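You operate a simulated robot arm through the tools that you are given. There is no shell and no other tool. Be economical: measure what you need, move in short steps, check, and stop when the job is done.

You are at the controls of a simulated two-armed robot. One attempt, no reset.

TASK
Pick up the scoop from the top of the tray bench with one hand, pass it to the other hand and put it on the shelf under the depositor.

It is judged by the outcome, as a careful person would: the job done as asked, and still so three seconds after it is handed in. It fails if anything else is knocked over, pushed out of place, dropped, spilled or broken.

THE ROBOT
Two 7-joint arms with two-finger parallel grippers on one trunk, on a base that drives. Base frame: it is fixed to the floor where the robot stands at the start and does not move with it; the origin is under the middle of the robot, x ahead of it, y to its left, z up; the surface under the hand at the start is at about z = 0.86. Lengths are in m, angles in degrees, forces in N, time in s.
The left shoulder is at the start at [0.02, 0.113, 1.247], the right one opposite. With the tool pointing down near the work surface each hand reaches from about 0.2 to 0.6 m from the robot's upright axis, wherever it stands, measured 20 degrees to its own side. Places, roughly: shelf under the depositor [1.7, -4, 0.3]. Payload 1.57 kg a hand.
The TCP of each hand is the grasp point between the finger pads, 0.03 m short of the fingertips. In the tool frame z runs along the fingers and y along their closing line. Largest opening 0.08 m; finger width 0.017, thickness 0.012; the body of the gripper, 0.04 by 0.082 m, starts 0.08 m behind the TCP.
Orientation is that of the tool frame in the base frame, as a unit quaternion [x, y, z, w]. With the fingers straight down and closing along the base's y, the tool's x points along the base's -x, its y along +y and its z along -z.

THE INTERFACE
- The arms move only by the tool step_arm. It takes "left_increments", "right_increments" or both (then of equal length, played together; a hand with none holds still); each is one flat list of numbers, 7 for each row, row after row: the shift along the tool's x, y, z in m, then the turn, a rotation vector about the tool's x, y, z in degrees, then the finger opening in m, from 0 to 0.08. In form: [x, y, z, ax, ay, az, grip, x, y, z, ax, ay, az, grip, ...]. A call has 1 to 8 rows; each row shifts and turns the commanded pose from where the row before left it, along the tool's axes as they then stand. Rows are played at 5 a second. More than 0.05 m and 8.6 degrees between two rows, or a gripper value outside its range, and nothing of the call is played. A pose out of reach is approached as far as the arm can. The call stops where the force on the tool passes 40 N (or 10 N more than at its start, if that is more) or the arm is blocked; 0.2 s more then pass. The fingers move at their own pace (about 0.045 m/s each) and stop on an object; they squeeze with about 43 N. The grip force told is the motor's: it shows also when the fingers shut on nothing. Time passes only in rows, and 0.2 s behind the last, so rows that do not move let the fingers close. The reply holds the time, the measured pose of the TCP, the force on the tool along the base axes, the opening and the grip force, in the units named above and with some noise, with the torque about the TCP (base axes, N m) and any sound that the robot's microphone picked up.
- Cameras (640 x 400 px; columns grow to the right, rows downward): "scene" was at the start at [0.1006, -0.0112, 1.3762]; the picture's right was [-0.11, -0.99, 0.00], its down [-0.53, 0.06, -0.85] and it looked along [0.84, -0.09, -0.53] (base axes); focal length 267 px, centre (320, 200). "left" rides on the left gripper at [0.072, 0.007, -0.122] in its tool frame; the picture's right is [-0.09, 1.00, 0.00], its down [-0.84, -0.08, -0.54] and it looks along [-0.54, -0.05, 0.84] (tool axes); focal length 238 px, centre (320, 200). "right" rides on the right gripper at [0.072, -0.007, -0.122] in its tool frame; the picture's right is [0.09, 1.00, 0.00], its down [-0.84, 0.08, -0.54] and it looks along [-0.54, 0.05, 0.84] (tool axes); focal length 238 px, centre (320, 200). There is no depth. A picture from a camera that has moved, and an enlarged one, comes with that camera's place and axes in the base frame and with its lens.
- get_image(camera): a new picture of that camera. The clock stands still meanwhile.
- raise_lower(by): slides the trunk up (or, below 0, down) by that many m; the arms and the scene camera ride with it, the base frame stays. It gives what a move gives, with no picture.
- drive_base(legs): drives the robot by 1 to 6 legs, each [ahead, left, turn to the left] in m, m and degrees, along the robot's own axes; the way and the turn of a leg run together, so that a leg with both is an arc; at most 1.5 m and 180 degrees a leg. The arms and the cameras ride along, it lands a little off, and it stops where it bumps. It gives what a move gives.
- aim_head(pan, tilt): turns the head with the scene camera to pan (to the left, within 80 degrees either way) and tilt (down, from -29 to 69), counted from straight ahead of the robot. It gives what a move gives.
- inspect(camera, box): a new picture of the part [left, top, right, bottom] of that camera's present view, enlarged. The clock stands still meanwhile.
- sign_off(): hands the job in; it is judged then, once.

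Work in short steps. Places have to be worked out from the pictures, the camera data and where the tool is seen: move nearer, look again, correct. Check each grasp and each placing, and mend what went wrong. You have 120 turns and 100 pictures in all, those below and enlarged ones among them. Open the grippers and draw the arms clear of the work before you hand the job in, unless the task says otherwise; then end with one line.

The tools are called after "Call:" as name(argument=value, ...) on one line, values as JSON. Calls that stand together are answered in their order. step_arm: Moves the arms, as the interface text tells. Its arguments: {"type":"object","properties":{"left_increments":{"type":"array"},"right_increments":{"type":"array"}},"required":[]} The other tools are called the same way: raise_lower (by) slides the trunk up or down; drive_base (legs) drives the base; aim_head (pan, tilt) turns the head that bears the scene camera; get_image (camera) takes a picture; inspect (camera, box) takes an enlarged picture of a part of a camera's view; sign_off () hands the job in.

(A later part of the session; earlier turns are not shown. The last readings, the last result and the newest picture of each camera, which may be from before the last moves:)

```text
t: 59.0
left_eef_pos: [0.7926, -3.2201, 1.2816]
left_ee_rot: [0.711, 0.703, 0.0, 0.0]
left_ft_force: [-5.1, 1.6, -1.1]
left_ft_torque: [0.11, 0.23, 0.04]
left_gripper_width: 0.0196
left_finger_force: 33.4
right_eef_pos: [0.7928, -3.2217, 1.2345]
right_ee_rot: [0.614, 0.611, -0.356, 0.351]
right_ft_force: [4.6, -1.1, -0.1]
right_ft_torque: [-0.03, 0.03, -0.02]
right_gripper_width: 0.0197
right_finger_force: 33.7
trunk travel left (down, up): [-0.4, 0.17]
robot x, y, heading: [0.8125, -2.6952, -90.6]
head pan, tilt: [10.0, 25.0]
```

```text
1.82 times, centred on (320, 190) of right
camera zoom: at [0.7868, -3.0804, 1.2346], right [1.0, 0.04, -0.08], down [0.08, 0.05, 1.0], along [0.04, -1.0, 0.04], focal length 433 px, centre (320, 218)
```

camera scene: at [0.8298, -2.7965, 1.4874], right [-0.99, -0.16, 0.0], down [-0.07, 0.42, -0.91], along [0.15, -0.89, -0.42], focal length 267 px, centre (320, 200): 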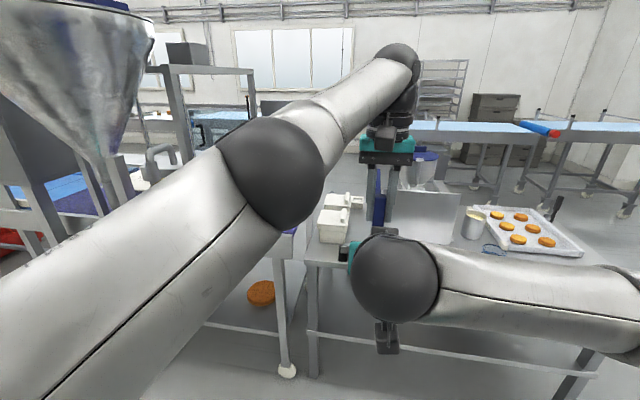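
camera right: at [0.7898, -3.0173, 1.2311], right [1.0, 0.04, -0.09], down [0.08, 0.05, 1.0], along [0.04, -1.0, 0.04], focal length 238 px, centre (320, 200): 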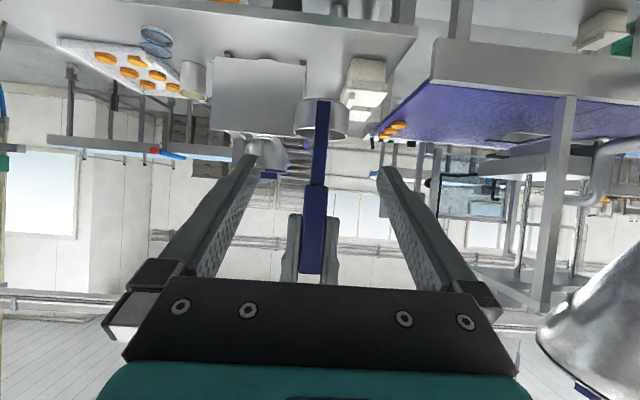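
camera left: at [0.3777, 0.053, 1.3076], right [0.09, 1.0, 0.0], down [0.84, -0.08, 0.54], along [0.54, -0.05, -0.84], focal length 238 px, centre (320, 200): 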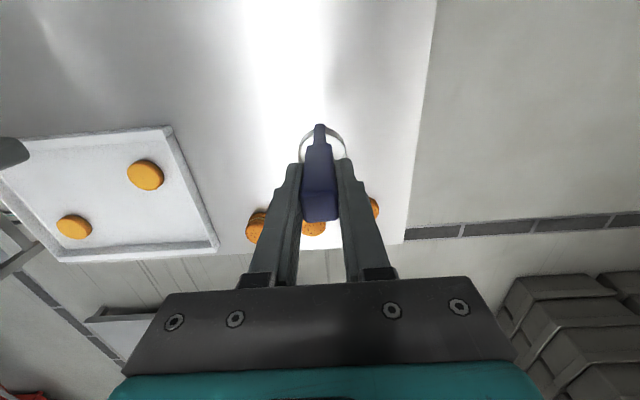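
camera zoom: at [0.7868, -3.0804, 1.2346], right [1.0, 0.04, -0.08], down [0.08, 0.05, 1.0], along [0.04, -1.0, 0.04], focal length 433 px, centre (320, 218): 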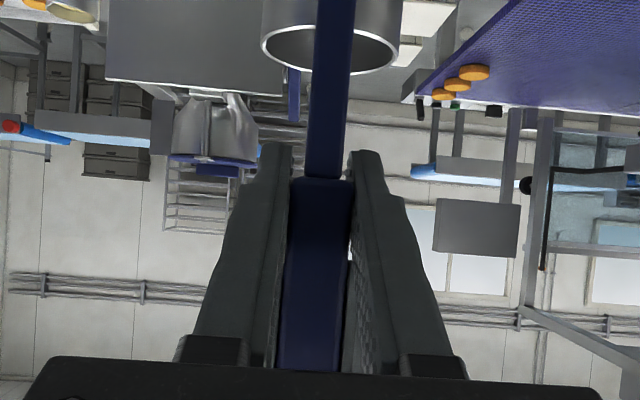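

The right hand holds the handle at width 0.0197 with the expected force. Now I open the left and raise it straight up off the handle.

Call:
step_arm(left_increments=[0, 0, 0, 0, 0, 0, 0.05, 0, 0, 0, 0, 0, 0, 0.05, 0, 0, 0, 0, 0, 0, 0.05, 0, 0, -0.03, 0, 0, 0, 0.05, 0, 0, -0.04, 0, 0, 0, 0.05, 0, 0.03, -0.03, 0, 0, 0, 0.05])

Call:
get_image(camera="right")

Call:
get_image(camera="left")

```text
t: 60.4
left_eef_pos: [0.8372, -3.2023, 1.3669]
left_ee_rot: [0.711, 0.703, 0.0, -0.002]
left_ft_force: [-0.3, -0.4, -0.6]
left_ft_torque: [-0.03, 0.04, -0.01]
left_gripper_width: 0.0503
left_finger_force: 0.1
left hand out of reach, approached as far as the arm can: row 4, 5, 6
right_eef_pos: [0.7944, -3.2213, 1.233]
right_ee_rot: [0.616, 0.61, -0.358, 0.348]
right_ft_force: [0.4, -0.2, 0.4]
right_ft_torque: [0.0, 0.04, -0.05]
right_gripper_width: 0.0193
right_finger_force: 33.4
trunk travel left (down, up): [-0.4, 0.17]
robot x, y, heading: [0.8121, -2.6953, -90.4]
head pan, tilt: [10.0, 25.0]
```

```text
66 pictures are left
camera right: at [0.7885, -3.0803, 1.2347], right [1.0, 0.04, -0.09], down [0.08, 0.05, 1.0], along [0.04, -1.0, 0.04], focal length 238 px, centre (320, 200)
```

right: 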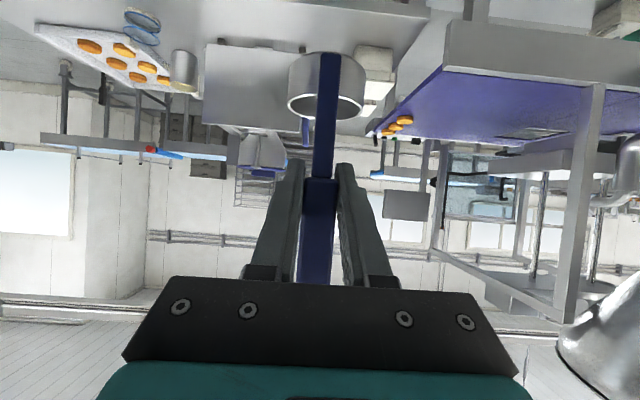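

```text
65 pictures are left
camera left: at [0.8442, -3.1307, 1.4893], right [0.99, -0.1, 0.0], down [-0.09, -0.84, 0.54], along [-0.06, -0.54, -0.84], focal length 238 px, centre (320, 200)
```

left: 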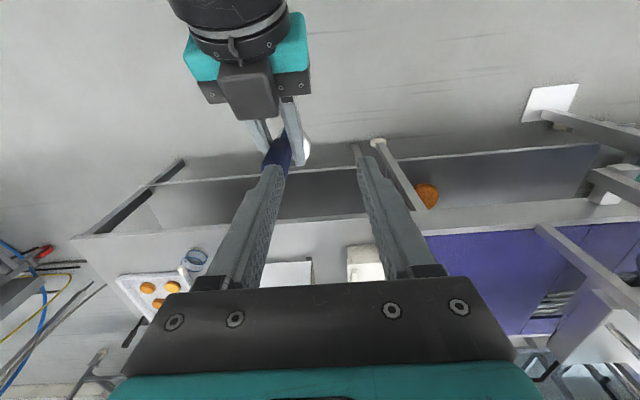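

The right hand holds the scoop alone and the left is clear above it. I retract the left hand back and outward.

Call:
step_arm(left_increments=[0, 0.04, 0, 0, 0, 0, 0.05, 0.01, 0.04, 0, 0, 0, 0, 0.05, 0.03, 0.03, 0, 0, 0, 0, 0.05, 0.04, 0.02, 0, 0, 0, 0, 0.05, 0.04, 0.02, 0, 0, 0, 0, 0.03, 0.04, 0.02, 0, 0, 0, 0, 0.02, 0.04, 0.01, 0, 0, 0, 0, 0.01, 0.04, 0.01, 0, 0, 0, 0, 0.01])

Call:
aim_head(pan=40, tilt=30)

Call:
get_image(camera="scene")

```text
t: 62.1
left_eef_pos: [1.0276, -2.9632, 1.3669]
left_ee_rot: [0.71, 0.704, 0.0, 0.0]
left_ft_force: [0.5, 0.2, 0.1]
left_ft_torque: [-0.02, 0.0, 0.0]
left_gripper_width: 0.01
left_finger_force: 0.1
right_eef_pos: [0.792, -3.2195, 1.235]
right_ee_rot: [0.615, 0.611, -0.356, 0.349]
right_ft_force: [-0.3, 0.4, -0.8]
right_ft_torque: [0.03, 0.0, 0.01]
right_gripper_width: 0.0195
right_finger_force: 33.4
trunk travel left (down, up): [-0.4, 0.17]
robot x, y, heading: [0.8125, -2.6927, -90.4]
head pan, tilt: [10.0, 25.0]
```

```text
t: 63.1
left_eef_pos: [1.027, -2.9646, 1.3676]
left_ee_rot: [0.71, 0.704, 0.001, 0.0]
left_ft_force: [0.2, -0.3, -0.5]
left_ft_torque: [-0.01, 0.0, -0.01]
left_gripper_width: 0.0102
left_finger_force: 0.0
right_eef_pos: [0.7912, -3.2213, 1.2336]
right_ee_rot: [0.615, 0.611, -0.356, 0.349]
right_ft_force: [-0.4, 0.3, 0.4]
right_ft_torque: [0.05, -0.04, -0.04]
right_gripper_width: 0.0194
right_finger_force: 33.7
trunk travel left (down, up): [-0.4, 0.17]
robot x, y, heading: [0.8098, -2.6934, -90.6]
head pan, tilt: [40.0, 30.0]
```

```text
64 pictures are left
camera scene: at [0.8709, -2.7751, 1.4795], right [-0.77, -0.63, 0.0], down [-0.32, 0.39, -0.87], along [0.55, -0.67, -0.5], focal length 267 px, centre (320, 200)
```

scene: 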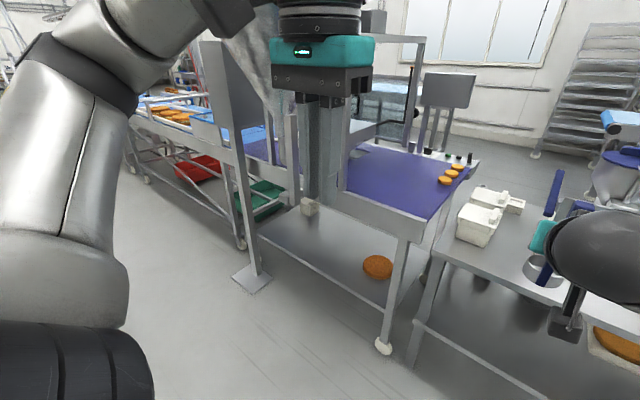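

I can see the whole shelf and a free spot between the cookie and the block. I strafe left to line up with x≈1.6, keeping back from the machine and its post at x≈2.1.

Call:
drive_base(legs=[[0, 0.8, 0.5]])

Call:
raise_lower(by=-0.4)

Call:
aim_head(pan=0, tilt=30)

Call:
get_image(camera="scene")

```text
t: 67.4
left_eef_pos: [1.8328, -2.9655, 1.366]
left_ee_rot: [0.706, 0.708, 0.0, -0.001]
left_ft_force: [-1.0, -0.3, 0.0]
left_ft_torque: [0.01, 0.01, 0.0]
left_gripper_width: 0.0099
left_finger_force: 0.1
right_eef_pos: [1.601, -3.2251, 1.2338]
right_ee_rot: [0.611, 0.615, -0.353, 0.352]
right_ft_force: [0.0, -0.3, 0.0]
right_ft_torque: [0.0, 0.0, -0.02]
right_gripper_width: 0.0194
right_finger_force: 33.9
trunk travel left (down, up): [-0.4, 0.17]
robot x, y, heading: [1.6119, -2.6957, -90.0]
head pan, tilt: [40.0, 30.0]
```

```text
t: 71.2
left_eef_pos: [1.8328, -2.9647, 0.9668]
left_ee_rot: [0.706, 0.708, 0.0, 0.001]
left_ft_force: [0.1, -0.2, 0.0]
left_ft_torque: [-0.02, -0.01, -0.01]
left_gripper_width: 0.01
left_finger_force: 0.2
right_eef_pos: [1.6015, -3.2243, 0.8349]
right_ee_rot: [0.611, 0.615, -0.354, 0.351]
right_ft_force: [-0.2, 0.6, -0.2]
right_ft_torque: [0.0, -0.02, 0.0]
right_gripper_width: 0.0197
right_finger_force: 33.3
trunk travel left (down, up): [0.0, 0.57]
robot x, y, heading: [1.6137, -2.697, -89.9]
head pan, tilt: [40.0, 30.0]
```

```text
t: 72.3
left_eef_pos: [1.8337, -2.9661, 0.9656]
left_ee_rot: [0.706, 0.708, 0.0, 0.0]
left_ft_force: [0.2, 0.1, 0.6]
left_ft_torque: [0.02, 0.01, 0.02]
left_gripper_width: 0.0101
left_finger_force: 0.1
right_eef_pos: [1.6022, -3.2238, 0.8336]
right_ee_rot: [0.611, 0.615, -0.354, 0.352]
right_ft_force: [0.9, 0.0, -0.3]
right_ft_torque: [0.02, -0.02, 0.01]
right_gripper_width: 0.0193
right_finger_force: 33.4
trunk travel left (down, up): [0.0, 0.57]
robot x, y, heading: [1.6179, -2.6955, -89.8]
head pan, tilt: [0.0, 30.0]
```

```text
63 pictures are left
camera scene: at [1.617, -2.7984, 1.0795], right [-1.0, 0.0, 0.0], down [0.0, 0.5, -0.87], along [0.0, -0.87, -0.5], focal length 267 px, centre (320, 200)
```

scene: 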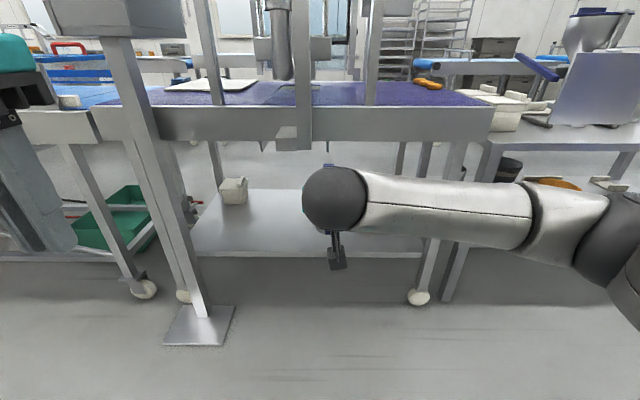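

Now at low height. The shelf's front edge is at y≈-3.68, and the post foot plate is at x≥1.98, y<-3.46. I check the left arm's clearance to the post before approaching.

Call:
aim_head(pan=45, tilt=35)

Call:
get_image(camera="scene")

Call:
get_image(camera="left")

```text
t: 73.4
left_eef_pos: [1.8333, -2.9645, 0.9657]
left_ee_rot: [0.706, 0.708, 0.0, 0.001]
left_ft_force: [0.5, -1.0, 0.8]
left_ft_torque: [-0.02, -0.02, 0.0]
left_gripper_width: 0.0097
left_finger_force: 0.0
right_eef_pos: [1.6021, -3.2239, 0.8336]
right_ee_rot: [0.61, 0.616, -0.353, 0.352]
right_ft_force: [-0.5, -0.1, -0.2]
right_ft_torque: [0.02, -0.02, -0.01]
right_gripper_width: 0.0196
right_finger_force: 33.8
trunk travel left (down, up): [0.0, 0.57]
robot x, y, heading: [1.613, -2.6962, -89.9]
head pan, tilt: [45.0, 35.0]
```

```text
62 pictures are left
camera scene: at [1.679, -2.7701, 1.0717], right [-0.71, -0.71, 0.0], down [-0.41, 0.4, -0.82], along [0.58, -0.58, -0.57], focal length 267 px, centre (320, 200)
```

scene: 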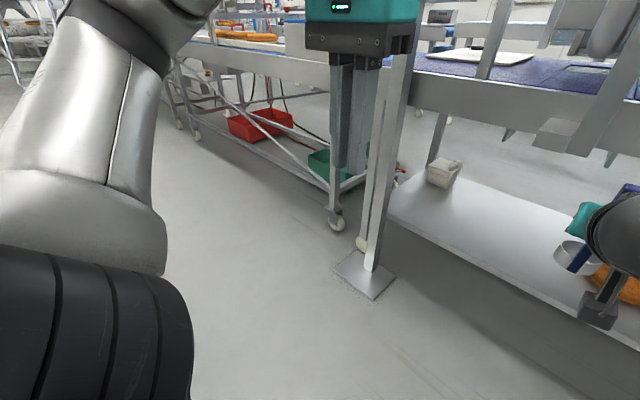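

```text
61 pictures are left
camera left: at [1.839, -2.8926, 1.088], right [1.0, -0.09, 0.0], down [-0.07, -0.84, 0.54], along [-0.05, -0.54, -0.84], focal length 238 px, centre (320, 200)
```

left: 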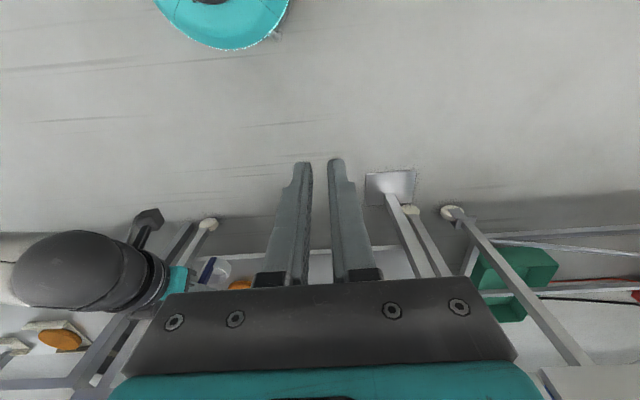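

The base is small and clear. I lower the right hand 0.40 m here in open floor space.

Call:
step_arm(right_increments=[0.0433, 0, 0.025, 0, 0, 0, 0, 0.0433, 0, 0.025, 0, 0, 0, 0, 0.0433, 0, 0.025, 0, 0, 0, 0, 0.0433, 0, 0.025, 0, 0, 0, 0, 0.0433, 0, 0.025, 0, 0, 0, 0, 0.0433, 0, 0.025, 0, 0, 0, 0, 0.0433, 0, 0.025, 0, 0, 0, 0, 0.0433, 0, 0.025, 0, 0, 0, 0])

Call:
aim_head(pan=0, tilt=40)

Call:
get_image(camera="scene")

Call:
get_image(camera="right")

```text
t: 75.2
left_eef_pos: [1.8345, -2.9639, 0.9653]
left_ee_rot: [0.706, 0.708, -0.001, 0.0]
left_ft_force: [0.2, 0.7, -1.0]
left_ft_torque: [0.02, 0.03, 0.02]
left_gripper_width: 0.01
left_finger_force: 0.1
right_eef_pos: [1.6434, -3.2536, 0.4621]
right_ee_rot: [0.612, 0.613, -0.359, 0.348]
right_ft_force: [-4.9, -5.8, 2.1]
right_ft_torque: [0.51, -0.14, 0.26]
right_gripper_width: 0.0193
right_finger_force: 33.4
right hand out of reach, approached as far as the arm can: row 6, 7, 8
trunk travel left (down, up): [0.0, 0.57]
robot x, y, heading: [1.6157, -2.6972, -90.0]
head pan, tilt: [45.0, 35.0]
```

```text
t: 76.3
left_eef_pos: [1.8337, -2.9655, 0.9667]
left_ee_rot: [0.706, 0.708, 0.0, 0.0]
left_ft_force: [0.1, -0.5, 0.3]
left_ft_torque: [0.0, -0.01, -0.02]
left_gripper_width: 0.0101
left_finger_force: 0.0
right_eef_pos: [1.649, -3.2459, 0.4547]
right_ee_rot: [0.613, 0.618, -0.349, 0.346]
right_ft_force: [-0.2, -0.2, -0.2]
right_ft_torque: [0.01, 0.01, 0.02]
right_gripper_width: 0.0196
right_finger_force: 33.7
trunk travel left (down, up): [0.0, 0.57]
robot x, y, heading: [1.6166, -2.6963, -89.7]
head pan, tilt: [0.0, 40.0]
```

```text
60 pictures are left
camera scene: at [1.617, -2.793, 1.0641], right [-1.0, 0.0, 0.0], down [0.0, 0.64, -0.77], along [0.0, -0.77, -0.64], focal length 267 px, centre (320, 200)
```

scene: 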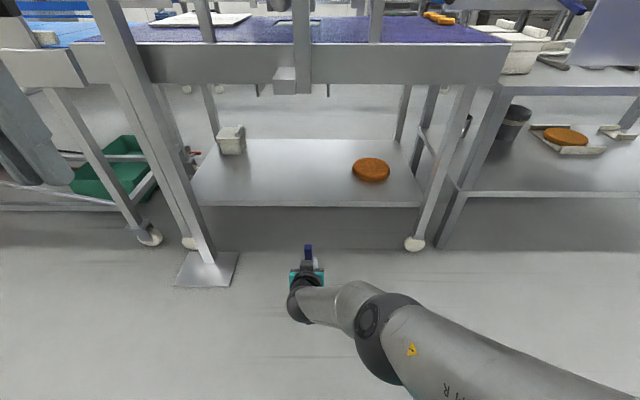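

```text
59 pictures are left
camera right: at [1.641, -3.1052, 0.4582], right [0.99, 0.05, -0.09], down [0.08, 0.03, 1.0], along [0.05, -1.0, 0.03], focal length 238 px, centre (320, 200)
```

right: 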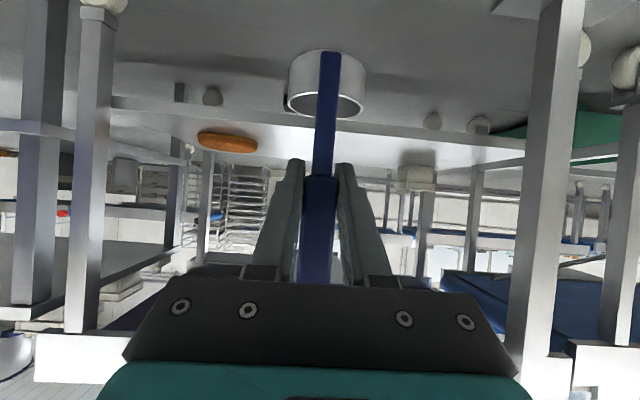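

The hand is at z 0.455 and the arm hit a joint limit. I try a position further right and forward, nearer the right shoulder's natural line, to see if that frees it.

Call:
step_arm(right_increments=[-0.015, -0.03, 0.026, 0, 0, 0, 0, -0.015, -0.03, 0.026, 0, 0, 0, 0, 0, -0.03, 0, 0, 0, 0, 0, 0, 0, 0, 0, 0, 0, 0])

```text
t: 77.3
left_eef_pos: [1.8335, -2.9645, 0.9649]
left_ee_rot: [0.706, 0.708, 0.0, -0.001]
left_ft_force: [0.5, 0.5, 0.4]
left_ft_torque: [0.0, -0.03, 0.01]
left_gripper_width: 0.0098
left_finger_force: 0.0
right_eef_pos: [1.5814, -3.285, 0.4619]
right_ee_rot: [0.615, 0.617, -0.351, 0.343]
right_ft_force: [0.0, -0.6, 0.2]
right_ft_torque: [0.01, -0.04, 0.03]
right_gripper_width: 0.0195
right_finger_force: 33.5
right hand out of reach, approached as far as the arm can: row 1, 2, 3
trunk travel left (down, up): [0.0, 0.57]
robot x, y, heading: [1.62, -2.6969, -89.7]
head pan, tilt: [0.0, 40.0]
```

Still limited in the same way. I test the opposite direction, closer to the body, to learn which limit it is.

Call:
step_arm(right_increments=[0.02, 0, -0.035, 0, 0, 0, 0, 0.02, 0, -0.035, 0, 0, 0, 0, 0.02, 0, -0.035, 0, 0, 0, 0, 0.02, 0, -0.035, 0, 0, 0, 0, 0, 0, 0, 0, 0, 0, 0])

Call:
get_image(camera="scene")

```text
t: 78.5
left_eef_pos: [1.8334, -2.9652, 0.9662]
left_ee_rot: [0.706, 0.708, -0.001, 0.0]
left_ft_force: [1.0, 0.3, -1.1]
left_ft_torque: [-0.02, 0.0, 0.0]
left_gripper_width: 0.0101
left_finger_force: 0.2
right_eef_pos: [1.5952, -3.2756, 0.4598]
right_ee_rot: [0.616, 0.611, -0.362, 0.342]
right_ft_force: [0.5, -0.6, 0.4]
right_ft_torque: [-0.06, 0.0, 0.01]
right_gripper_width: 0.0198
right_finger_force: 33.8
right hand out of reach, approached as far as the arm can: row 1, 2, 3, 4
trunk travel left (down, up): [0.0, 0.57]
robot x, y, heading: [1.6129, -2.6986, -89.9]
head pan, tilt: [0.0, 40.0]
```

```text
58 pictures are left
camera scene: at [1.6169, -2.793, 1.0641], right [-1.0, 0.0, 0.0], down [0.0, 0.64, -0.77], along [0.0, -0.77, -0.64], focal length 267 px, centre (320, 200)
```

scene: 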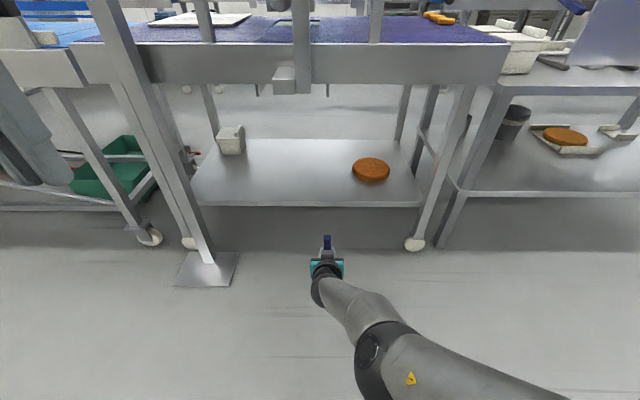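

Moving back didn't help, so a wrist bend limit looks likely. I try farther forward, where the forearm is flatter.

Call:
step_arm(right_increments=[-0.02, 0.012, 0.0346, 0, 0, 0, 0, -0.02, 0.012, 0.0346, 0, 0, 0, 0, -0.02, 0.012, 0.0346, 0, 0, 0, 0, -0.02, 0.012, 0.0346, 0, 0, 0, 0, -0.02, 0.012, 0.0346, 0, 0, 0, 0, -0.02, 0.012, 0.0346, 0, 0, 0, 0, 0, 0, 0, 0, 0, 0, 0])

Call:
get_image(camera="scene")

```text
t: 80.1
left_eef_pos: [1.8321, -2.9648, 0.9662]
left_ee_rot: [0.705, 0.709, 0.0, -0.001]
left_ft_force: [-0.5, 0.0, 0.6]
left_ft_torque: [0.01, 0.04, 0.02]
left_gripper_width: 0.01
left_finger_force: 0.2
right_eef_pos: [1.6171, -3.323, 0.519]
right_ee_rot: [0.611, 0.615, -0.353, 0.351]
right_ft_force: [-0.1, -0.4, 0.0]
right_ft_torque: [0.03, -0.01, -0.01]
right_gripper_width: 0.0192
right_finger_force: 33.7
right hand out of reach, approached as far as the arm can: row 1, 2, 3, 4, 5, 6
trunk travel left (down, up): [0.0, 0.57]
robot x, y, heading: [1.6145, -2.6971, -89.7]
head pan, tilt: [0.0, 40.0]
```

```text
57 pictures are left
camera scene: at [1.6169, -2.793, 1.0641], right [-1.0, 0.0, 0.0], down [0.0, 0.64, -0.77], along [0.0, -0.77, -0.64], focal length 267 px, centre (320, 200)
```

scene: 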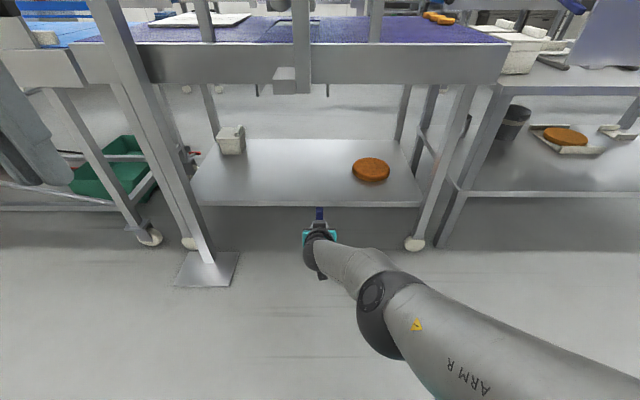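

The readings fit a plain reach limit on the wrist distance of about 0.53–0.55 m. I pull the hand well back toward the body and read where it settles.

Call:
step_arm(right_increments=[0, 0, -0.04, 0, 0, 0, 0, 0, 0, -0.04, 0, 0, 0, 0, 0.01, -0.01, -0.04, 0, 0, 0, 0, 0.01, -0.01, -0.04, 0, 0, 0, 0, 0.02, -0.01, -0.0346, 0, 0, 0, 0, 0.02, 0, -0.0346, 0, 0, 0, 0, 0, 0, 0, 0, 0, 0, 0])

```text
t: 81.7
left_eef_pos: [1.8343, -2.9652, 0.9663]
left_ee_rot: [0.706, 0.708, 0.0, 0.0]
left_ft_force: [-0.5, -0.6, -1.1]
left_ft_torque: [-0.02, -0.02, -0.02]
left_gripper_width: 0.0098
left_finger_force: 0.1
right_eef_pos: [1.6213, -3.3104, 0.5093]
right_ee_rot: [0.611, 0.611, -0.36, 0.351]
right_ft_force: [-0.3, -1.0, 0.4]
right_ft_torque: [0.01, -0.01, 0.02]
right_gripper_width: 0.0197
right_finger_force: 33.2
right hand out of reach, approached as far as the arm can: row 1, 2, 3, 4, 5, 6
trunk travel left (down, up): [0.0, 0.57]
robot x, y, heading: [1.6162, -2.696, -89.8]
head pan, tilt: [0.0, 40.0]
```

The hand barely follows, so the command may be stuck past the limit. I move up and back to regain a clean, reachable pose.

Call:
step_arm(right_increments=[-0.0346, 0, -0.02, 0, 0, 0, 0, -0.0346, 0, -0.02, 0, 0, 0, 0, -0.0346, 0, -0.02, 0, 0, 0, 0, -0.0346, 0, -0.02, 0, 0, 0, 0, 0, 0, 0, 0, 0, 0, 0])

```text
t: 82.9
left_eef_pos: [1.8338, -2.9654, 0.9663]
left_ee_rot: [0.706, 0.708, 0.0, 0.0]
left_ft_force: [-0.2, -0.3, -0.3]
left_ft_torque: [-0.03, -0.03, -0.01]
left_gripper_width: 0.01
left_finger_force: 0.0
right_eef_pos: [1.6721, -3.3521, 0.6106]
right_ee_rot: [0.61, 0.616, -0.353, 0.352]
right_ft_force: [0.5, -0.1, 0.4]
right_ft_torque: [0.02, -0.02, 0.0]
right_gripper_width: 0.0194
right_finger_force: 33.2
right hand out of reach, approached as far as the arm can: row 1, 2, 3, 4
trunk travel left (down, up): [0.0, 0.57]
robot x, y, heading: [1.6143, -2.6952, -89.7]
head pan, tilt: [0.0, 40.0]
```

The hand still sits on the reach boundary, so the stored command is farther out than I assumed. I step straight back until rows are no longer flagged.

Call:
step_arm(right_increments=[0.024, 0, -0.042, 0, 0, 0, 0, 0.024, 0, -0.042, 0, 0, 0, 0, 0.024, 0, -0.042, 0, 0, 0, 0, 0.024, 0, -0.042, 0, 0, 0, 0, 0, 0, 0, 0, 0, 0, 0])

```text
t: 84.1
left_eef_pos: [1.8331, -2.9645, 0.9664]
left_ee_rot: [0.706, 0.709, 0.0, -0.001]
left_ft_force: [-0.5, -0.2, -1.0]
left_ft_torque: [0.0, -0.01, 0.04]
left_gripper_width: 0.0102
left_finger_force: 0.1
right_eef_pos: [1.6616, -3.2984, 0.5196]
right_ee_rot: [0.611, 0.606, -0.365, 0.356]
right_ft_force: [-0.5, 0.1, 0.1]
right_ft_torque: [0.02, -0.01, 0.0]
right_gripper_width: 0.0198
right_finger_force: 33.2
right hand out of reach, approached as far as the arm can: row 1, 2, 3, 4
trunk travel left (down, up): [0.0, 0.57]
robot x, y, heading: [1.6164, -2.6943, -89.7]
head pan, tilt: [0.0, 40.0]
```

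Confusing; I retrace upward toward the known good pose (z≈0.8) to clear the limit.

Call:
step_arm(right_increments=[-0.0433, 0, -0.0245, 0, 0, 0, 0, -0.0433, 0, -0.0245, 0, 0, 0, 0, -0.0433, 0, -0.0245, 0, 0, 0, 0, -0.0433, 0, -0.0245, 0, 0, 0, 0, -0.0433, 0, -0.0245, 0, 0, 0, 0, -0.0433, 0, -0.0245, 0, 0, 0, 0, 0, 0, 0, 0, 0, 0, 0])

Call:
aim_head(pan=-35, tilt=35)

Call:
get_image(camera="scene")

```text
t: 85.7
left_eef_pos: [1.8327, -2.965, 0.9661]
left_ee_rot: [0.706, 0.708, -0.001, 0.0]
left_ft_force: [0.7, -0.9, 0.1]
left_ft_torque: [0.02, -0.01, 0.0]
left_gripper_width: 0.01
left_finger_force: 0.0
right_eef_pos: [1.6744, -3.286, 0.8036]
right_ee_rot: [0.611, 0.615, -0.354, 0.352]
right_ft_force: [0.3, 0.8, 0.3]
right_ft_torque: [0.0, -0.01, -0.02]
right_gripper_width: 0.0195
right_finger_force: 34.0
trunk travel left (down, up): [0.0, 0.57]
robot x, y, heading: [1.6136, -2.7013, -89.9]
head pan, tilt: [0.0, 40.0]
```

```text
t: 86.8
left_eef_pos: [1.8328, -2.9642, 0.9663]
left_ee_rot: [0.706, 0.709, -0.001, -0.001]
left_ft_force: [-0.7, 0.2, 0.2]
left_ft_torque: [-0.01, -0.01, 0.0]
left_gripper_width: 0.0102
left_finger_force: 0.1
right_eef_pos: [1.6744, -3.286, 0.8025]
right_ee_rot: [0.611, 0.615, -0.354, 0.351]
right_ft_force: [0.2, -0.1, 0.0]
right_ft_torque: [0.03, 0.05, -0.04]
right_gripper_width: 0.0198
right_finger_force: 33.9
trunk travel left (down, up): [0.0, 0.57]
robot x, y, heading: [1.6132, -2.6945, -89.9]
head pan, tilt: [-35.0, 35.0]
```

```text
56 pictures are left
camera scene: at [1.5664, -2.7803, 1.0717], right [-0.82, 0.57, 0.0], down [0.33, 0.47, -0.82], along [-0.47, -0.67, -0.57], focal length 267 px, centre (320, 200)
```

scene: 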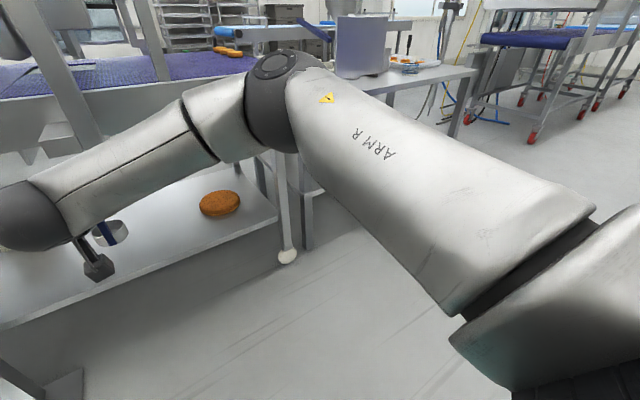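

At z 0.80 the command is clean again, so the low-z block is a joint limit of this arm posture. I shift the hand to the right, in front of its own shoulder, and try lowering there.

Call:
step_arm(right_increments=[0, -0.045, 0, 0, 0, 0, 0, 0, -0.045, 0, 0, 0, 0, 0, 0, -0.045, 0, 0, 0, 0, 0, 0, -0.045, 0, 0, 0, 0, 0, 0, -0.045, 0, 0, 0, 0, 0, 0, -0.045, 0, 0, 0, 0, 0, 0, -0.045, 0, 0, 0, 0, 0])

Call:
step_arm(right_increments=[0.0433, 0, 0.025, 0, 0, 0, 0, 0.0433, 0, 0.025, 0, 0, 0, 0, 0.0433, 0, 0.025, 0, 0, 0, 0, 0.0433, 0, 0.025, 0, 0, 0, 0, 0.0433, 0, 0.025, 0, 0, 0, 0, 0.0433, 0, 0.025, 0, 0, 0, 0, 0.0433, 0, 0.025, 0, 0, 0, 0, 0.0433, 0, 0.025, 0, 0, 0, 0])

Call:
get_image(camera="scene")

```text
t: 88.3
left_eef_pos: [1.8329, -2.9641, 0.966]
left_ee_rot: [0.706, 0.708, 0.0, 0.0]
left_ft_force: [-1.0, -0.8, 0.2]
left_ft_torque: [-0.01, 0.04, -0.03]
left_gripper_width: 0.0101
left_finger_force: 0.0
right_eef_pos: [1.3576, -3.2884, 0.8048]
right_ee_rot: [0.611, 0.615, -0.354, 0.351]
right_ft_force: [0.2, -0.5, 0.5]
right_ft_torque: [0.06, 0.0, 0.0]
right_gripper_width: 0.0196
right_finger_force: 33.1
trunk travel left (down, up): [0.0, 0.57]
robot x, y, heading: [1.6157, -2.6988, -90.1]
head pan, tilt: [-35.0, 35.0]
```

```text
t: 90.2
left_eef_pos: [1.8337, -2.9645, 0.9669]
left_ee_rot: [0.706, 0.709, 0.0, -0.001]
left_ft_force: [0.2, 0.4, 0.5]
left_ft_torque: [-0.02, -0.05, 0.02]
left_gripper_width: 0.0098
left_finger_force: 0.0
right_eef_pos: [1.3532, -3.2783, 0.5281]
right_ee_rot: [0.636, 0.589, -0.339, 0.366]
right_ft_force: [0.0, 0.1, 0.2]
right_ft_torque: [0.04, 0.01, -0.02]
right_gripper_width: 0.0194
right_finger_force: 33.4
right hand out of reach, approached as far as the arm can: row 4, 5, 6, 7
trunk travel left (down, up): [0.0, 0.57]
robot x, y, heading: [1.6148, -2.6951, -89.9]
head pan, tilt: [-35.0, 35.0]
```

```text
55 pictures are left
camera scene: at [1.5663, -2.7803, 1.0717], right [-0.82, 0.57, 0.0], down [0.33, 0.47, -0.82], along [-0.47, -0.67, -0.57], focal length 267 px, centre (320, 200)
```

scene: 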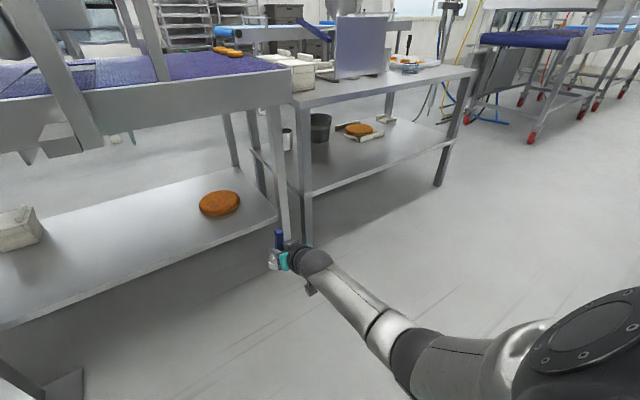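

The arm's wrist can't bend far enough for a 30° pitch at low height, and the hand also rolled 4.4°. I'll raise and restore the roll, then pitch the hand 15° steeper. That tilts the scoop for now and lets me test how low the hand then reaches.

Call:
step_arm(right_increments=[-0.039, 0, -0.0225, 0, 0, -1.1, 0, -0.039, 0, -0.0225, 0, 0, -1.1, 0, -0.039, 0, -0.0225, 0, 0, -1.1, 0, -0.039, 0, -0.0225, 0, 0, -1.1, 0, 0, 0.045, -0.01, 0, 0, 0, 0, 0, 0.045, -0.01, 0, 0, 0, 0, 0, 0.045, -0.01, 0, 0, 0, 0, 0, 0, 0, 0, 0, 0, 0])

Call:
step_arm(right_increments=[0, 0.045, 0, 0, 0, 0, 0, 0, 0.045, 0, 0, 0, 0, 0, 0, 0.025, 0, 0, 5, 0, 0, 0, 0, 0, 0, 5, 0, 0, 0, 0, 0, 0, 5, 0, 0, 0, 0, 0, 0, 0, 0, 0])

```text
t: 92.0
left_eef_pos: [1.8316, -2.9665, 0.9662]
left_ee_rot: [0.707, 0.707, 0.002, 0.0]
left_ft_force: [-1.2, -1.2, 0.5]
left_ft_torque: [0.04, -0.05, -0.01]
left_gripper_width: 0.0101
left_finger_force: 0.1
right_eef_pos: [1.4566, -3.2561, 0.7288]
right_ee_rot: [0.614, 0.614, -0.35, 0.352]
right_ft_force: [0.0, -0.6, -0.2]
right_ft_torque: [0.13, -0.03, 0.02]
right_gripper_width: 0.0197
right_finger_force: 33.4
right hand out of reach, approached as far as the arm can: row 6
trunk travel left (down, up): [0.0, 0.57]
robot x, y, heading: [1.6137, -2.6999, -89.7]
head pan, tilt: [-35.0, 35.0]
```

```text
t: 93.3
left_eef_pos: [1.8337, -2.9645, 0.9663]
left_ee_rot: [0.706, 0.708, 0.0, 0.0]
left_ft_force: [-0.6, -0.1, 0.0]
left_ft_torque: [-0.01, 0.01, -0.01]
left_gripper_width: 0.0102
left_finger_force: 0.1
right_eef_pos: [1.5737, -3.2537, 0.7268]
right_ee_rot: [0.653, 0.655, -0.269, 0.267]
right_ft_force: [0.1, -0.2, -0.1]
right_ft_torque: [0.05, 0.03, -0.01]
right_gripper_width: 0.0194
right_finger_force: 33.6
trunk travel left (down, up): [0.0, 0.57]
robot x, y, heading: [1.6114, -2.6941, -89.9]
head pan, tilt: [-35.0, 35.0]
```

Pitch is now 45° and reachable. I lower and watch where it gets flagged.

Call:
step_arm(right_increments=[0.034, 0, 0.034, 0, 0, 0, 0, 0.034, 0, 0.034, 0, 0, 0, 0, 0.034, 0, 0.034, 0, 0, 0, 0, 0.034, 0, 0.034, 0, 0, 0, 0, 0.034, 0, 0.034, 0, 0, 0, 0, 0.034, 0, 0.034, 0, 0, 0, 0, 0.0, 0, 0.0, 0, 0, 0, 0])

Call:
get_image(camera="scene")

```text
t: 95.0
left_eef_pos: [1.8328, -2.9648, 0.9673]
left_ee_rot: [0.706, 0.709, 0.001, 0.0]
left_ft_force: [-0.5, 0.9, 0.1]
left_ft_torque: [-0.01, 0.01, -0.01]
left_gripper_width: 0.0102
left_finger_force: 0.1
right_eef_pos: [1.5727, -3.251, 0.4392]
right_ee_rot: [0.652, 0.656, -0.269, 0.269]
right_ft_force: [0.1, 0.4, 0.0]
right_ft_torque: [0.01, 0.01, 0.02]
right_gripper_width: 0.0196
right_finger_force: 33.0
trunk travel left (down, up): [0.0, 0.57]
robot x, y, heading: [1.6163, -2.6977, -89.9]
head pan, tilt: [-35.0, 35.0]
```

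```text
54 pictures are left
camera scene: at [1.5664, -2.7803, 1.0717], right [-0.82, 0.57, 0.0], down [0.33, 0.47, -0.82], along [-0.47, -0.67, -0.57], focal length 267 px, centre (320, 200)
```

scene: 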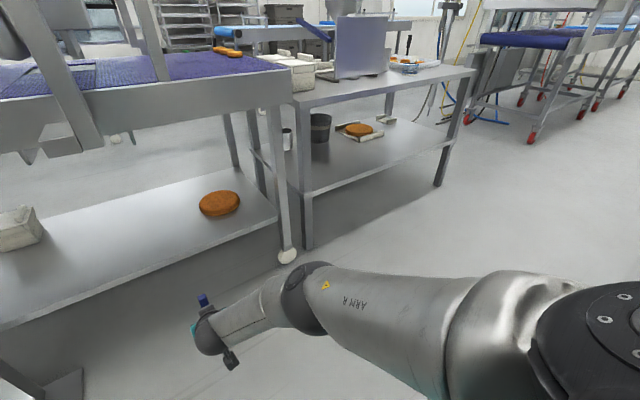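

At 45° it reaches z 0.439 without a limit. I test from this posture whether pitching back to level the scoop works.

Call:
step_arm(right_increments=[0, 0, 0, 0, -5, 0, 0, 0, 0, 0, 0, -5, 0, 0, 0, 0, 0, 0, -5, 0, 0, 0, 0, 0, 0, 0, 0, 0])

```text
t: 96.0
left_eef_pos: [1.8336, -2.9643, 0.9653]
left_ee_rot: [0.706, 0.708, 0.0, 0.0]
left_ft_force: [0.2, -0.5, 0.7]
left_ft_torque: [0.02, -0.03, -0.04]
left_gripper_width: 0.01
left_finger_force: 0.1
right_eef_pos: [1.5816, -3.263, 0.4341]
right_ee_rot: [0.63, 0.632, -0.321, 0.317]
right_ft_force: [-0.1, -0.3, -0.2]
right_ft_torque: [0.03, 0.0, 0.01]
right_gripper_width: 0.0195
right_finger_force: 33.8
right hand out of reach, approached as far as the arm can: row 2, 3
trunk travel left (down, up): [0.0, 0.57]
robot x, y, heading: [1.6157, -2.6965, -89.9]
head pan, tilt: [-35.0, 35.0]
```

The limit here is about 37° pitch at z 0.434. I test whether reaching further forward eases it.

Call:
step_arm(right_increments=[-0.024, -0.005, 0.032, 0, 0, 0, 0, -0.024, -0.005, 0.032, 0, 0, 0, 0, 0, 0, 0, 0, -3, 0, 0, 0, 0, 0, 0, -3, 0, 0, 0, 0, 0, 0, 0, 0, 0])

```text
t: 97.2
left_eef_pos: [1.8333, -2.9646, 0.9654]
left_ee_rot: [0.706, 0.708, 0.0, 0.0]
left_ft_force: [0.1, -1.1, 0.4]
left_ft_torque: [0.01, -0.01, 0.0]
left_gripper_width: 0.0096
left_finger_force: 0.0
right_eef_pos: [1.5727, -3.2957, 0.4628]
right_ee_rot: [0.62, 0.624, -0.337, 0.335]
right_ft_force: [0.2, -0.1, -0.7]
right_ft_torque: [0.01, 0.01, -0.01]
right_gripper_width: 0.0196
right_finger_force: 34.0
right hand out of reach, approached as far as the arm can: row 1, 2, 4
trunk travel left (down, up): [0.0, 0.57]
robot x, y, heading: [1.6148, -2.6957, -89.6]
head pan, tilt: [-35.0, 35.0]
```

Forward doesn't help. I go back to 45° pitch (scoop tilted 15°) and check that z≈0.37 is reachable, which is what the shelf needs.

Call:
step_arm(right_increments=[0.01, 0, -0.01, 0, 6, 0, 0, 0.01, 0, -0.01, 0, 6, 0, 0, 0.022, 0, 0.022, 0, 0, 0, 0, 0.022, 0, 0.022, 0, 0, 0, 0, 0.022, 0, 0.022, 0, 0, 0, 0, 0, 0, 0, 0, 0, 0, 0])

```text
t: 98.5
left_eef_pos: [1.8334, -2.9648, 0.9653]
left_ee_rot: [0.706, 0.708, 0.0, -0.001]
left_ft_force: [0.6, -0.2, 0.3]
left_ft_torque: [0.05, -0.02, 0.0]
left_gripper_width: 0.0099
left_finger_force: 0.1
right_eef_pos: [1.5694, -3.2459, 0.4069]
right_ee_rot: [0.653, 0.654, -0.271, 0.267]
right_ft_force: [-0.4, 0.1, 0.3]
right_ft_torque: [0.01, -0.01, 0.03]
right_gripper_width: 0.0197
right_finger_force: 33.9
right hand out of reach, approached as far as the arm can: row 1, 2, 3, 4, 5
trunk travel left (down, up): [0.0, 0.57]
robot x, y, heading: [1.6145, -2.6974, -89.9]
head pan, tilt: [-35.0, 35.0]
```

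At 45° the hand bottoms out near z 0.40, still too high. A steeper, higher grip on the handle is needed. The safest way is to set the scoop down on a free strip of the table to the right and re-grip it steeply with the right hand. I raise the arm first.

Call:
step_arm(right_increments=[-0.034, 0, -0.034, 0, 0, 0, 0, -0.034, 0, -0.034, 0, 0, 0, 0, -0.034, 0, -0.034, 0, 0, 0, 0, -0.034, 0, -0.034, 0, 0, 0, 0, -0.034, 0, -0.034, 0, 0, 0, 0, -0.034, 0, -0.034, 0, 0, 0, 0, -0.034, 0, -0.034, 0, 0, 0, 0, -0.034, 0, -0.034, 0, 0, 0, 0])

Call:
raise_lower(by=0.2)

Call:
step_arm(right_increments=[0, 0, 0, 0, -5, 0, 0, 0, 0, 0, 0, -5, 0, 0, 0, 0, 0, 0, -5, 0, 0, 0, 0, 0, 0, 0, 0, 0])

```text
t: 100.3
left_eef_pos: [1.833, -2.9642, 0.967]
left_ee_rot: [0.706, 0.708, 0.0, 0.0]
left_ft_force: [0.2, -0.2, 0.3]
left_ft_torque: [0.0, 0.0, 0.03]
left_gripper_width: 0.0099
left_finger_force: 0.0
right_eef_pos: [1.5716, -3.2468, 0.7932]
right_ee_rot: [0.653, 0.655, -0.272, 0.267]
right_ft_force: [-1.0, 1.0, 0.2]
right_ft_torque: [0.01, 0.0, 0.01]
right_gripper_width: 0.0197
right_finger_force: 34.0
right hand out of reach, approached as far as the arm can: row 1
trunk travel left (down, up): [0.0, 0.57]
robot x, y, heading: [1.6178, -2.6987, -89.6]
head pan, tilt: [-35.0, 35.0]
```

```text
t: 102.5
left_eef_pos: [1.8326, -2.9647, 1.1659]
left_ee_rot: [0.705, 0.709, 0.0, 0.0]
left_ft_force: [-0.2, -0.5, 0.4]
left_ft_torque: [-0.01, 0.0, 0.0]
left_gripper_width: 0.0099
left_finger_force: 0.1
right_eef_pos: [1.5719, -3.2466, 0.992]
right_ee_rot: [0.652, 0.656, -0.27, 0.268]
right_ft_force: [0.0, -0.6, 0.4]
right_ft_torque: [0.04, 0.02, 0.02]
right_gripper_width: 0.0196
right_finger_force: 33.1
trunk travel left (down, up): [-0.2, 0.37]
robot x, y, heading: [1.614, -2.6919, -90.0]
head pan, tilt: [-35.0, 35.0]
```

```text
t: 103.5
left_eef_pos: [1.8334, -2.9658, 1.1663]
left_ee_rot: [0.706, 0.708, 0.0, 0.001]
left_ft_force: [-0.4, -0.2, 0.3]
left_ft_torque: [0.0, 0.01, 0.01]
left_gripper_width: 0.0098
left_finger_force: 0.0
right_eef_pos: [1.5714, -3.2479, 0.9916]
right_ee_rot: [0.612, 0.614, -0.354, 0.351]
right_ft_force: [0.1, 0.2, 0.2]
right_ft_torque: [0.06, -0.02, -0.01]
right_gripper_width: 0.0196
right_finger_force: 33.3
trunk travel left (down, up): [-0.2, 0.37]
robot x, y, heading: [1.6132, -2.6951, -89.9]
head pan, tilt: [-35.0, 35.0]
```

Pitch is back to 30° with the scoop vertical. I strafe right to face the table and look for a free spot.

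Call:
drive_base(legs=[[0, -0.75, 0]])

Call:
aim_head(pan=5, tilt=30)

Call:
get_image(camera="scene")

Call:
get_image(camera="left")

```text
t: 107.6
left_eef_pos: [1.0823, -2.9656, 1.1659]
left_ee_rot: [0.709, 0.706, 0.0, -0.001]
left_ft_force: [-0.2, -0.7, 1.3]
left_ft_torque: [-0.03, -0.01, -0.02]
left_gripper_width: 0.0099
left_finger_force: 0.0
right_eef_pos: [0.8192, -3.2467, 0.9915]
right_ee_rot: [0.615, 0.612, -0.355, 0.349]
right_ft_force: [0.4, 0.4, 0.3]
right_ft_torque: [0.04, 0.01, 0.02]
right_gripper_width: 0.0194
right_finger_force: 33.3
trunk travel left (down, up): [-0.2, 0.37]
robot x, y, heading: [0.8705, -2.6956, -90.3]
head pan, tilt: [-35.0, 35.0]
```

```text
t: 108.7
left_eef_pos: [1.0828, -2.966, 1.1668]
left_ee_rot: [0.709, 0.706, 0.0, 0.0]
left_ft_force: [-0.4, 0.5, 0.4]
left_ft_torque: [-0.01, 0.01, -0.01]
left_gripper_width: 0.0098
left_finger_force: 0.0
right_eef_pos: [0.8183, -3.2456, 0.9913]
right_ee_rot: [0.614, 0.612, -0.355, 0.35]
right_ft_force: [-0.2, 0.8, 0.1]
right_ft_torque: [0.02, 0.0, 0.03]
right_gripper_width: 0.0194
right_finger_force: 33.5
trunk travel left (down, up): [-0.2, 0.37]
robot x, y, heading: [0.8654, -2.6921, -90.1]
head pan, tilt: [5.0, 30.0]
```

```text
53 pictures are left
camera scene: at [0.8751, -2.7976, 1.2795], right [-1.0, -0.08, 0.0], down [-0.04, 0.5, -0.87], along [0.07, -0.86, -0.5], focal length 267 px, centre (320, 200)
```

scene: 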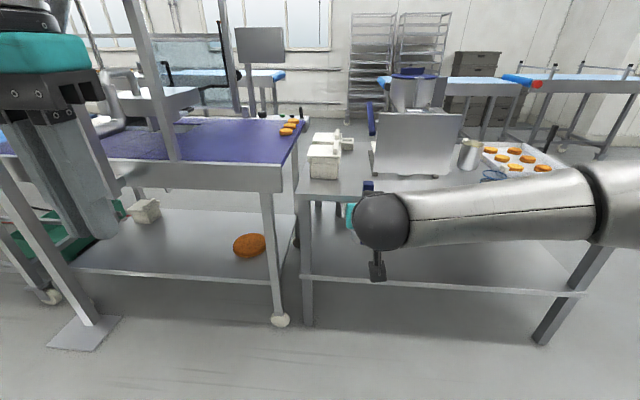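

```text
52 pictures are left
camera left: at [1.0887, -2.8938, 1.288], right [1.0, -0.1, 0.0], down [-0.08, -0.84, 0.54], along [-0.05, -0.54, -0.84], focal length 238 px, centre (320, 200)
```

left: 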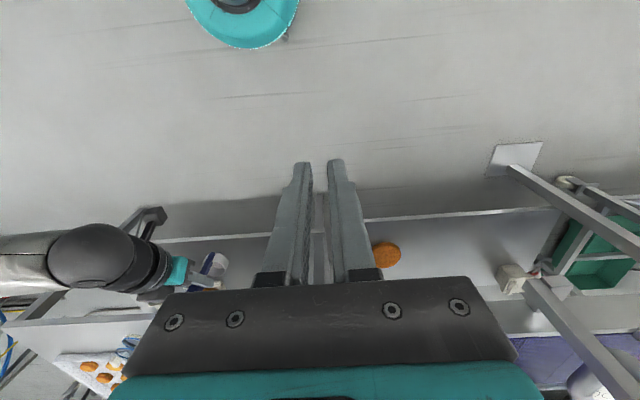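

The table's front strip (y -3.66…-3.80, top z≈0.79) is free between the white containers and the press. I drive forward 0.44 m to bring the scoop over it, high.

Call:
drive_base(legs=[[0.44, 0, 0]])

Call:
aim_head(pan=0, tilt=45)

Call:
get_image(camera="right")

Call:
get_image(camera="left")

Call:
get_image(camera="scene")

```text
t: 111.3
left_eef_pos: [1.0805, -3.4084, 1.1654]
left_ee_rot: [0.709, 0.705, 0.0, 0.0]
left_ft_force: [-0.3, 0.5, 0.1]
left_ft_torque: [0.04, 0.0, 0.03]
left_gripper_width: 0.0098
left_finger_force: 0.0
right_eef_pos: [0.8164, -3.687, 0.9918]
right_ee_rot: [0.614, 0.612, -0.355, 0.349]
right_ft_force: [0.1, 0.4, 1.0]
right_ft_torque: [0.04, -0.02, -0.04]
right_gripper_width: 0.0197
right_finger_force: 33.1
trunk travel left (down, up): [-0.2, 0.37]
robot x, y, heading: [0.8593, -3.1327, -90.1]
head pan, tilt: [5.0, 30.0]
```

```text
t: 112.1
left_eef_pos: [1.08, -3.407, 1.1668]
left_ee_rot: [0.708, 0.706, 0.0, 0.0]
left_ft_force: [-0.2, 0.6, 0.0]
left_ft_torque: [-0.03, 0.02, 0.02]
left_gripper_width: 0.01
left_finger_force: 0.1
right_eef_pos: [0.8166, -3.687, 0.9925]
right_ee_rot: [0.614, 0.612, -0.355, 0.349]
right_ft_force: [-0.2, 0.5, -1.0]
right_ft_torque: [0.05, -0.01, -0.03]
right_gripper_width: 0.0195
right_finger_force: 33.3
trunk travel left (down, up): [-0.2, 0.37]
robot x, y, heading: [0.865, -3.1353, -90.2]
head pan, tilt: [0.0, 45.0]
```

```text
51 pictures are left
camera right: at [0.811, -3.5464, 0.9926], right [1.0, 0.04, -0.08], down [0.08, 0.05, 1.0], along [0.04, -1.0, 0.04], focal length 238 px, centre (320, 200)
```

right: 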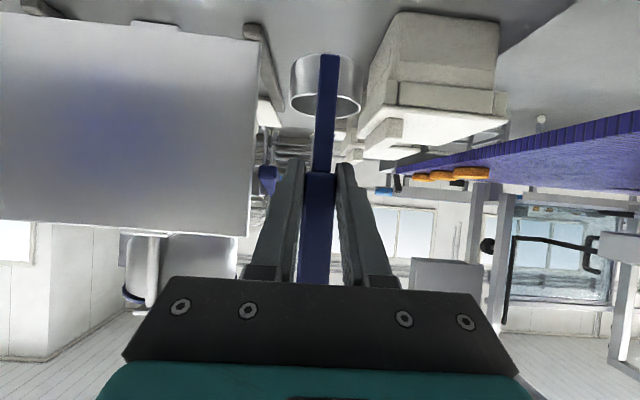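

```text
50 pictures are left
camera left: at [1.0865, -3.3348, 1.2881], right [1.0, -0.1, 0.0], down [-0.08, -0.84, 0.54], along [-0.05, -0.54, -0.84], focal length 238 px, centre (320, 200)
```

left: 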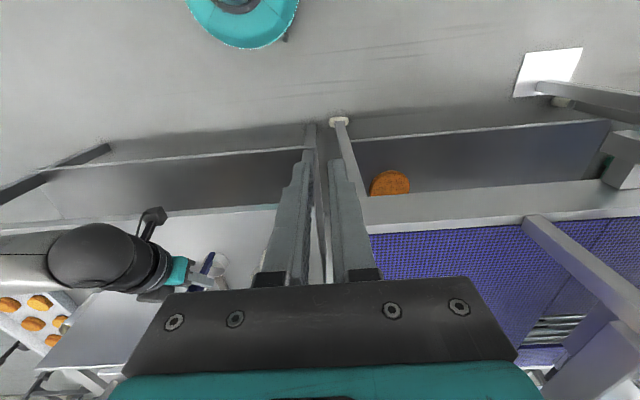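

```text
49 pictures are left
camera scene: at [0.8652, -3.2297, 1.2569], right [-1.0, 0.0, 0.0], down [0.0, 0.71, -0.71], along [0.0, -0.71, -0.71], focal length 267 px, centre (320, 200)
```

scene: 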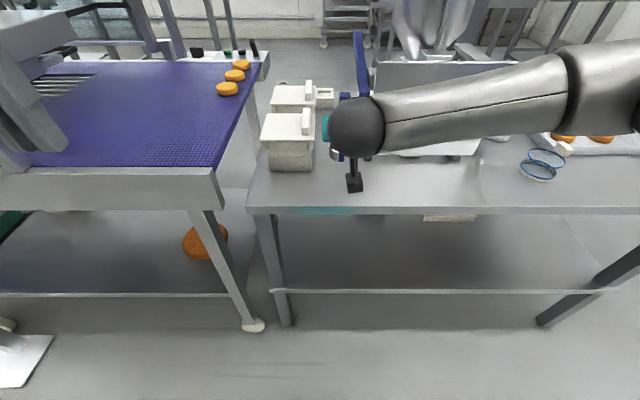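

The spot is free. I move 2.8 cm deeper and lower toward the table.

Call:
step_arm(right_increments=[-0.014, 0, 0.0242, 0, 0, 0, 0, 0.026, 0, 0.015, 0, 0, 0, 0, 0.026, 0, 0.015, 0, 0, 0, 0, 0.026, 0, 0.015, 0, 0, 0, 0, 0.01, 0, 0.006, 0, 0, 0, 0, 0, 0, 0, 0, 0, 0, 0])

Call:
inspect(camera="right", box=[180, 20, 480, 220])

Call:
inspect(camera="left", box=[120, 200, 300, 300])

```text
t: 113.5
left_eef_pos: [1.0798, -3.4069, 1.166]
left_ee_rot: [0.709, 0.706, 0.0, 0.0]
left_ft_force: [0.3, -0.6, -0.2]
left_ft_torque: [0.03, 0.0, 0.04]
left_gripper_width: 0.01
left_finger_force: 0.0
right_eef_pos: [0.8168, -3.7138, 0.8904]
right_ee_rot: [0.615, 0.612, -0.355, 0.349]
right_ft_force: [0.0, 1.1, -0.4]
right_ft_torque: [0.07, 0.01, -0.02]
right_gripper_width: 0.0196
right_finger_force: 33.3
trunk travel left (down, up): [-0.2, 0.37]
robot x, y, heading: [0.8653, -3.1355, -90.2]
head pan, tilt: [0.0, 45.0]
```

```text
2.00 times, centred on (330, 120) of right
camera zoom: at [0.8104, -3.5737, 0.8907], right [1.0, 0.04, -0.08], down [0.08, 0.05, 1.0], along [0.04, -1.0, 0.04], focal length 477 px, centre (300, 360)
```

zoom: 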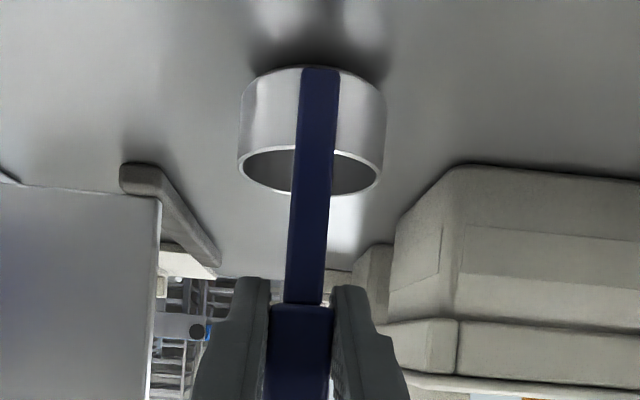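

```text
3.56 times, centred on (210, 250) of left
camera zoom: at [1.0864, -3.3348, 1.2881], right [1.0, -0.1, 0.0], down [-0.08, -0.84, 0.54], along [-0.05, -0.54, -0.84], focal length 848 px, centre (711, 22)
```

zoom: 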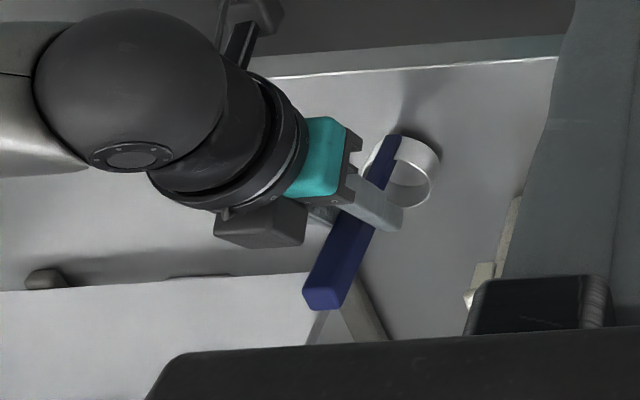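

The cup is close above the table. I lower in small steps and watch the force.

Call:
step_arm(right_increments=[0.0035, 0, 0.002, 0, 0, 0, 0, 0.0035, 0, 0.002, 0, 0, 0, 0, 0.0035, 0, 0.002, 0, 0, 0, 0])

```text
t: 114.3
left_eef_pos: [1.0801, -3.4041, 1.1669]
left_ee_rot: [0.709, 0.705, -0.001, 0.001]
left_ft_force: [-0.2, -1.1, -0.4]
left_ft_torque: [-0.02, 0.02, -0.01]
left_gripper_width: 0.0101
left_finger_force: 0.1
right_eef_pos: [0.8158, -3.7152, 0.8854]
right_ee_rot: [0.612, 0.608, -0.359, 0.354]
right_ft_force: [-3.1, 6.9, 28.2]
right_ft_torque: [0.11, -0.06, 0.03]
right_gripper_width: 0.0195
right_finger_force: 33.6
trunk travel left (down, up): [-0.2, 0.37]
robot x, y, heading: [0.863, -3.1383, -90.6]
head pan, tilt: [0.0, 45.0]
```

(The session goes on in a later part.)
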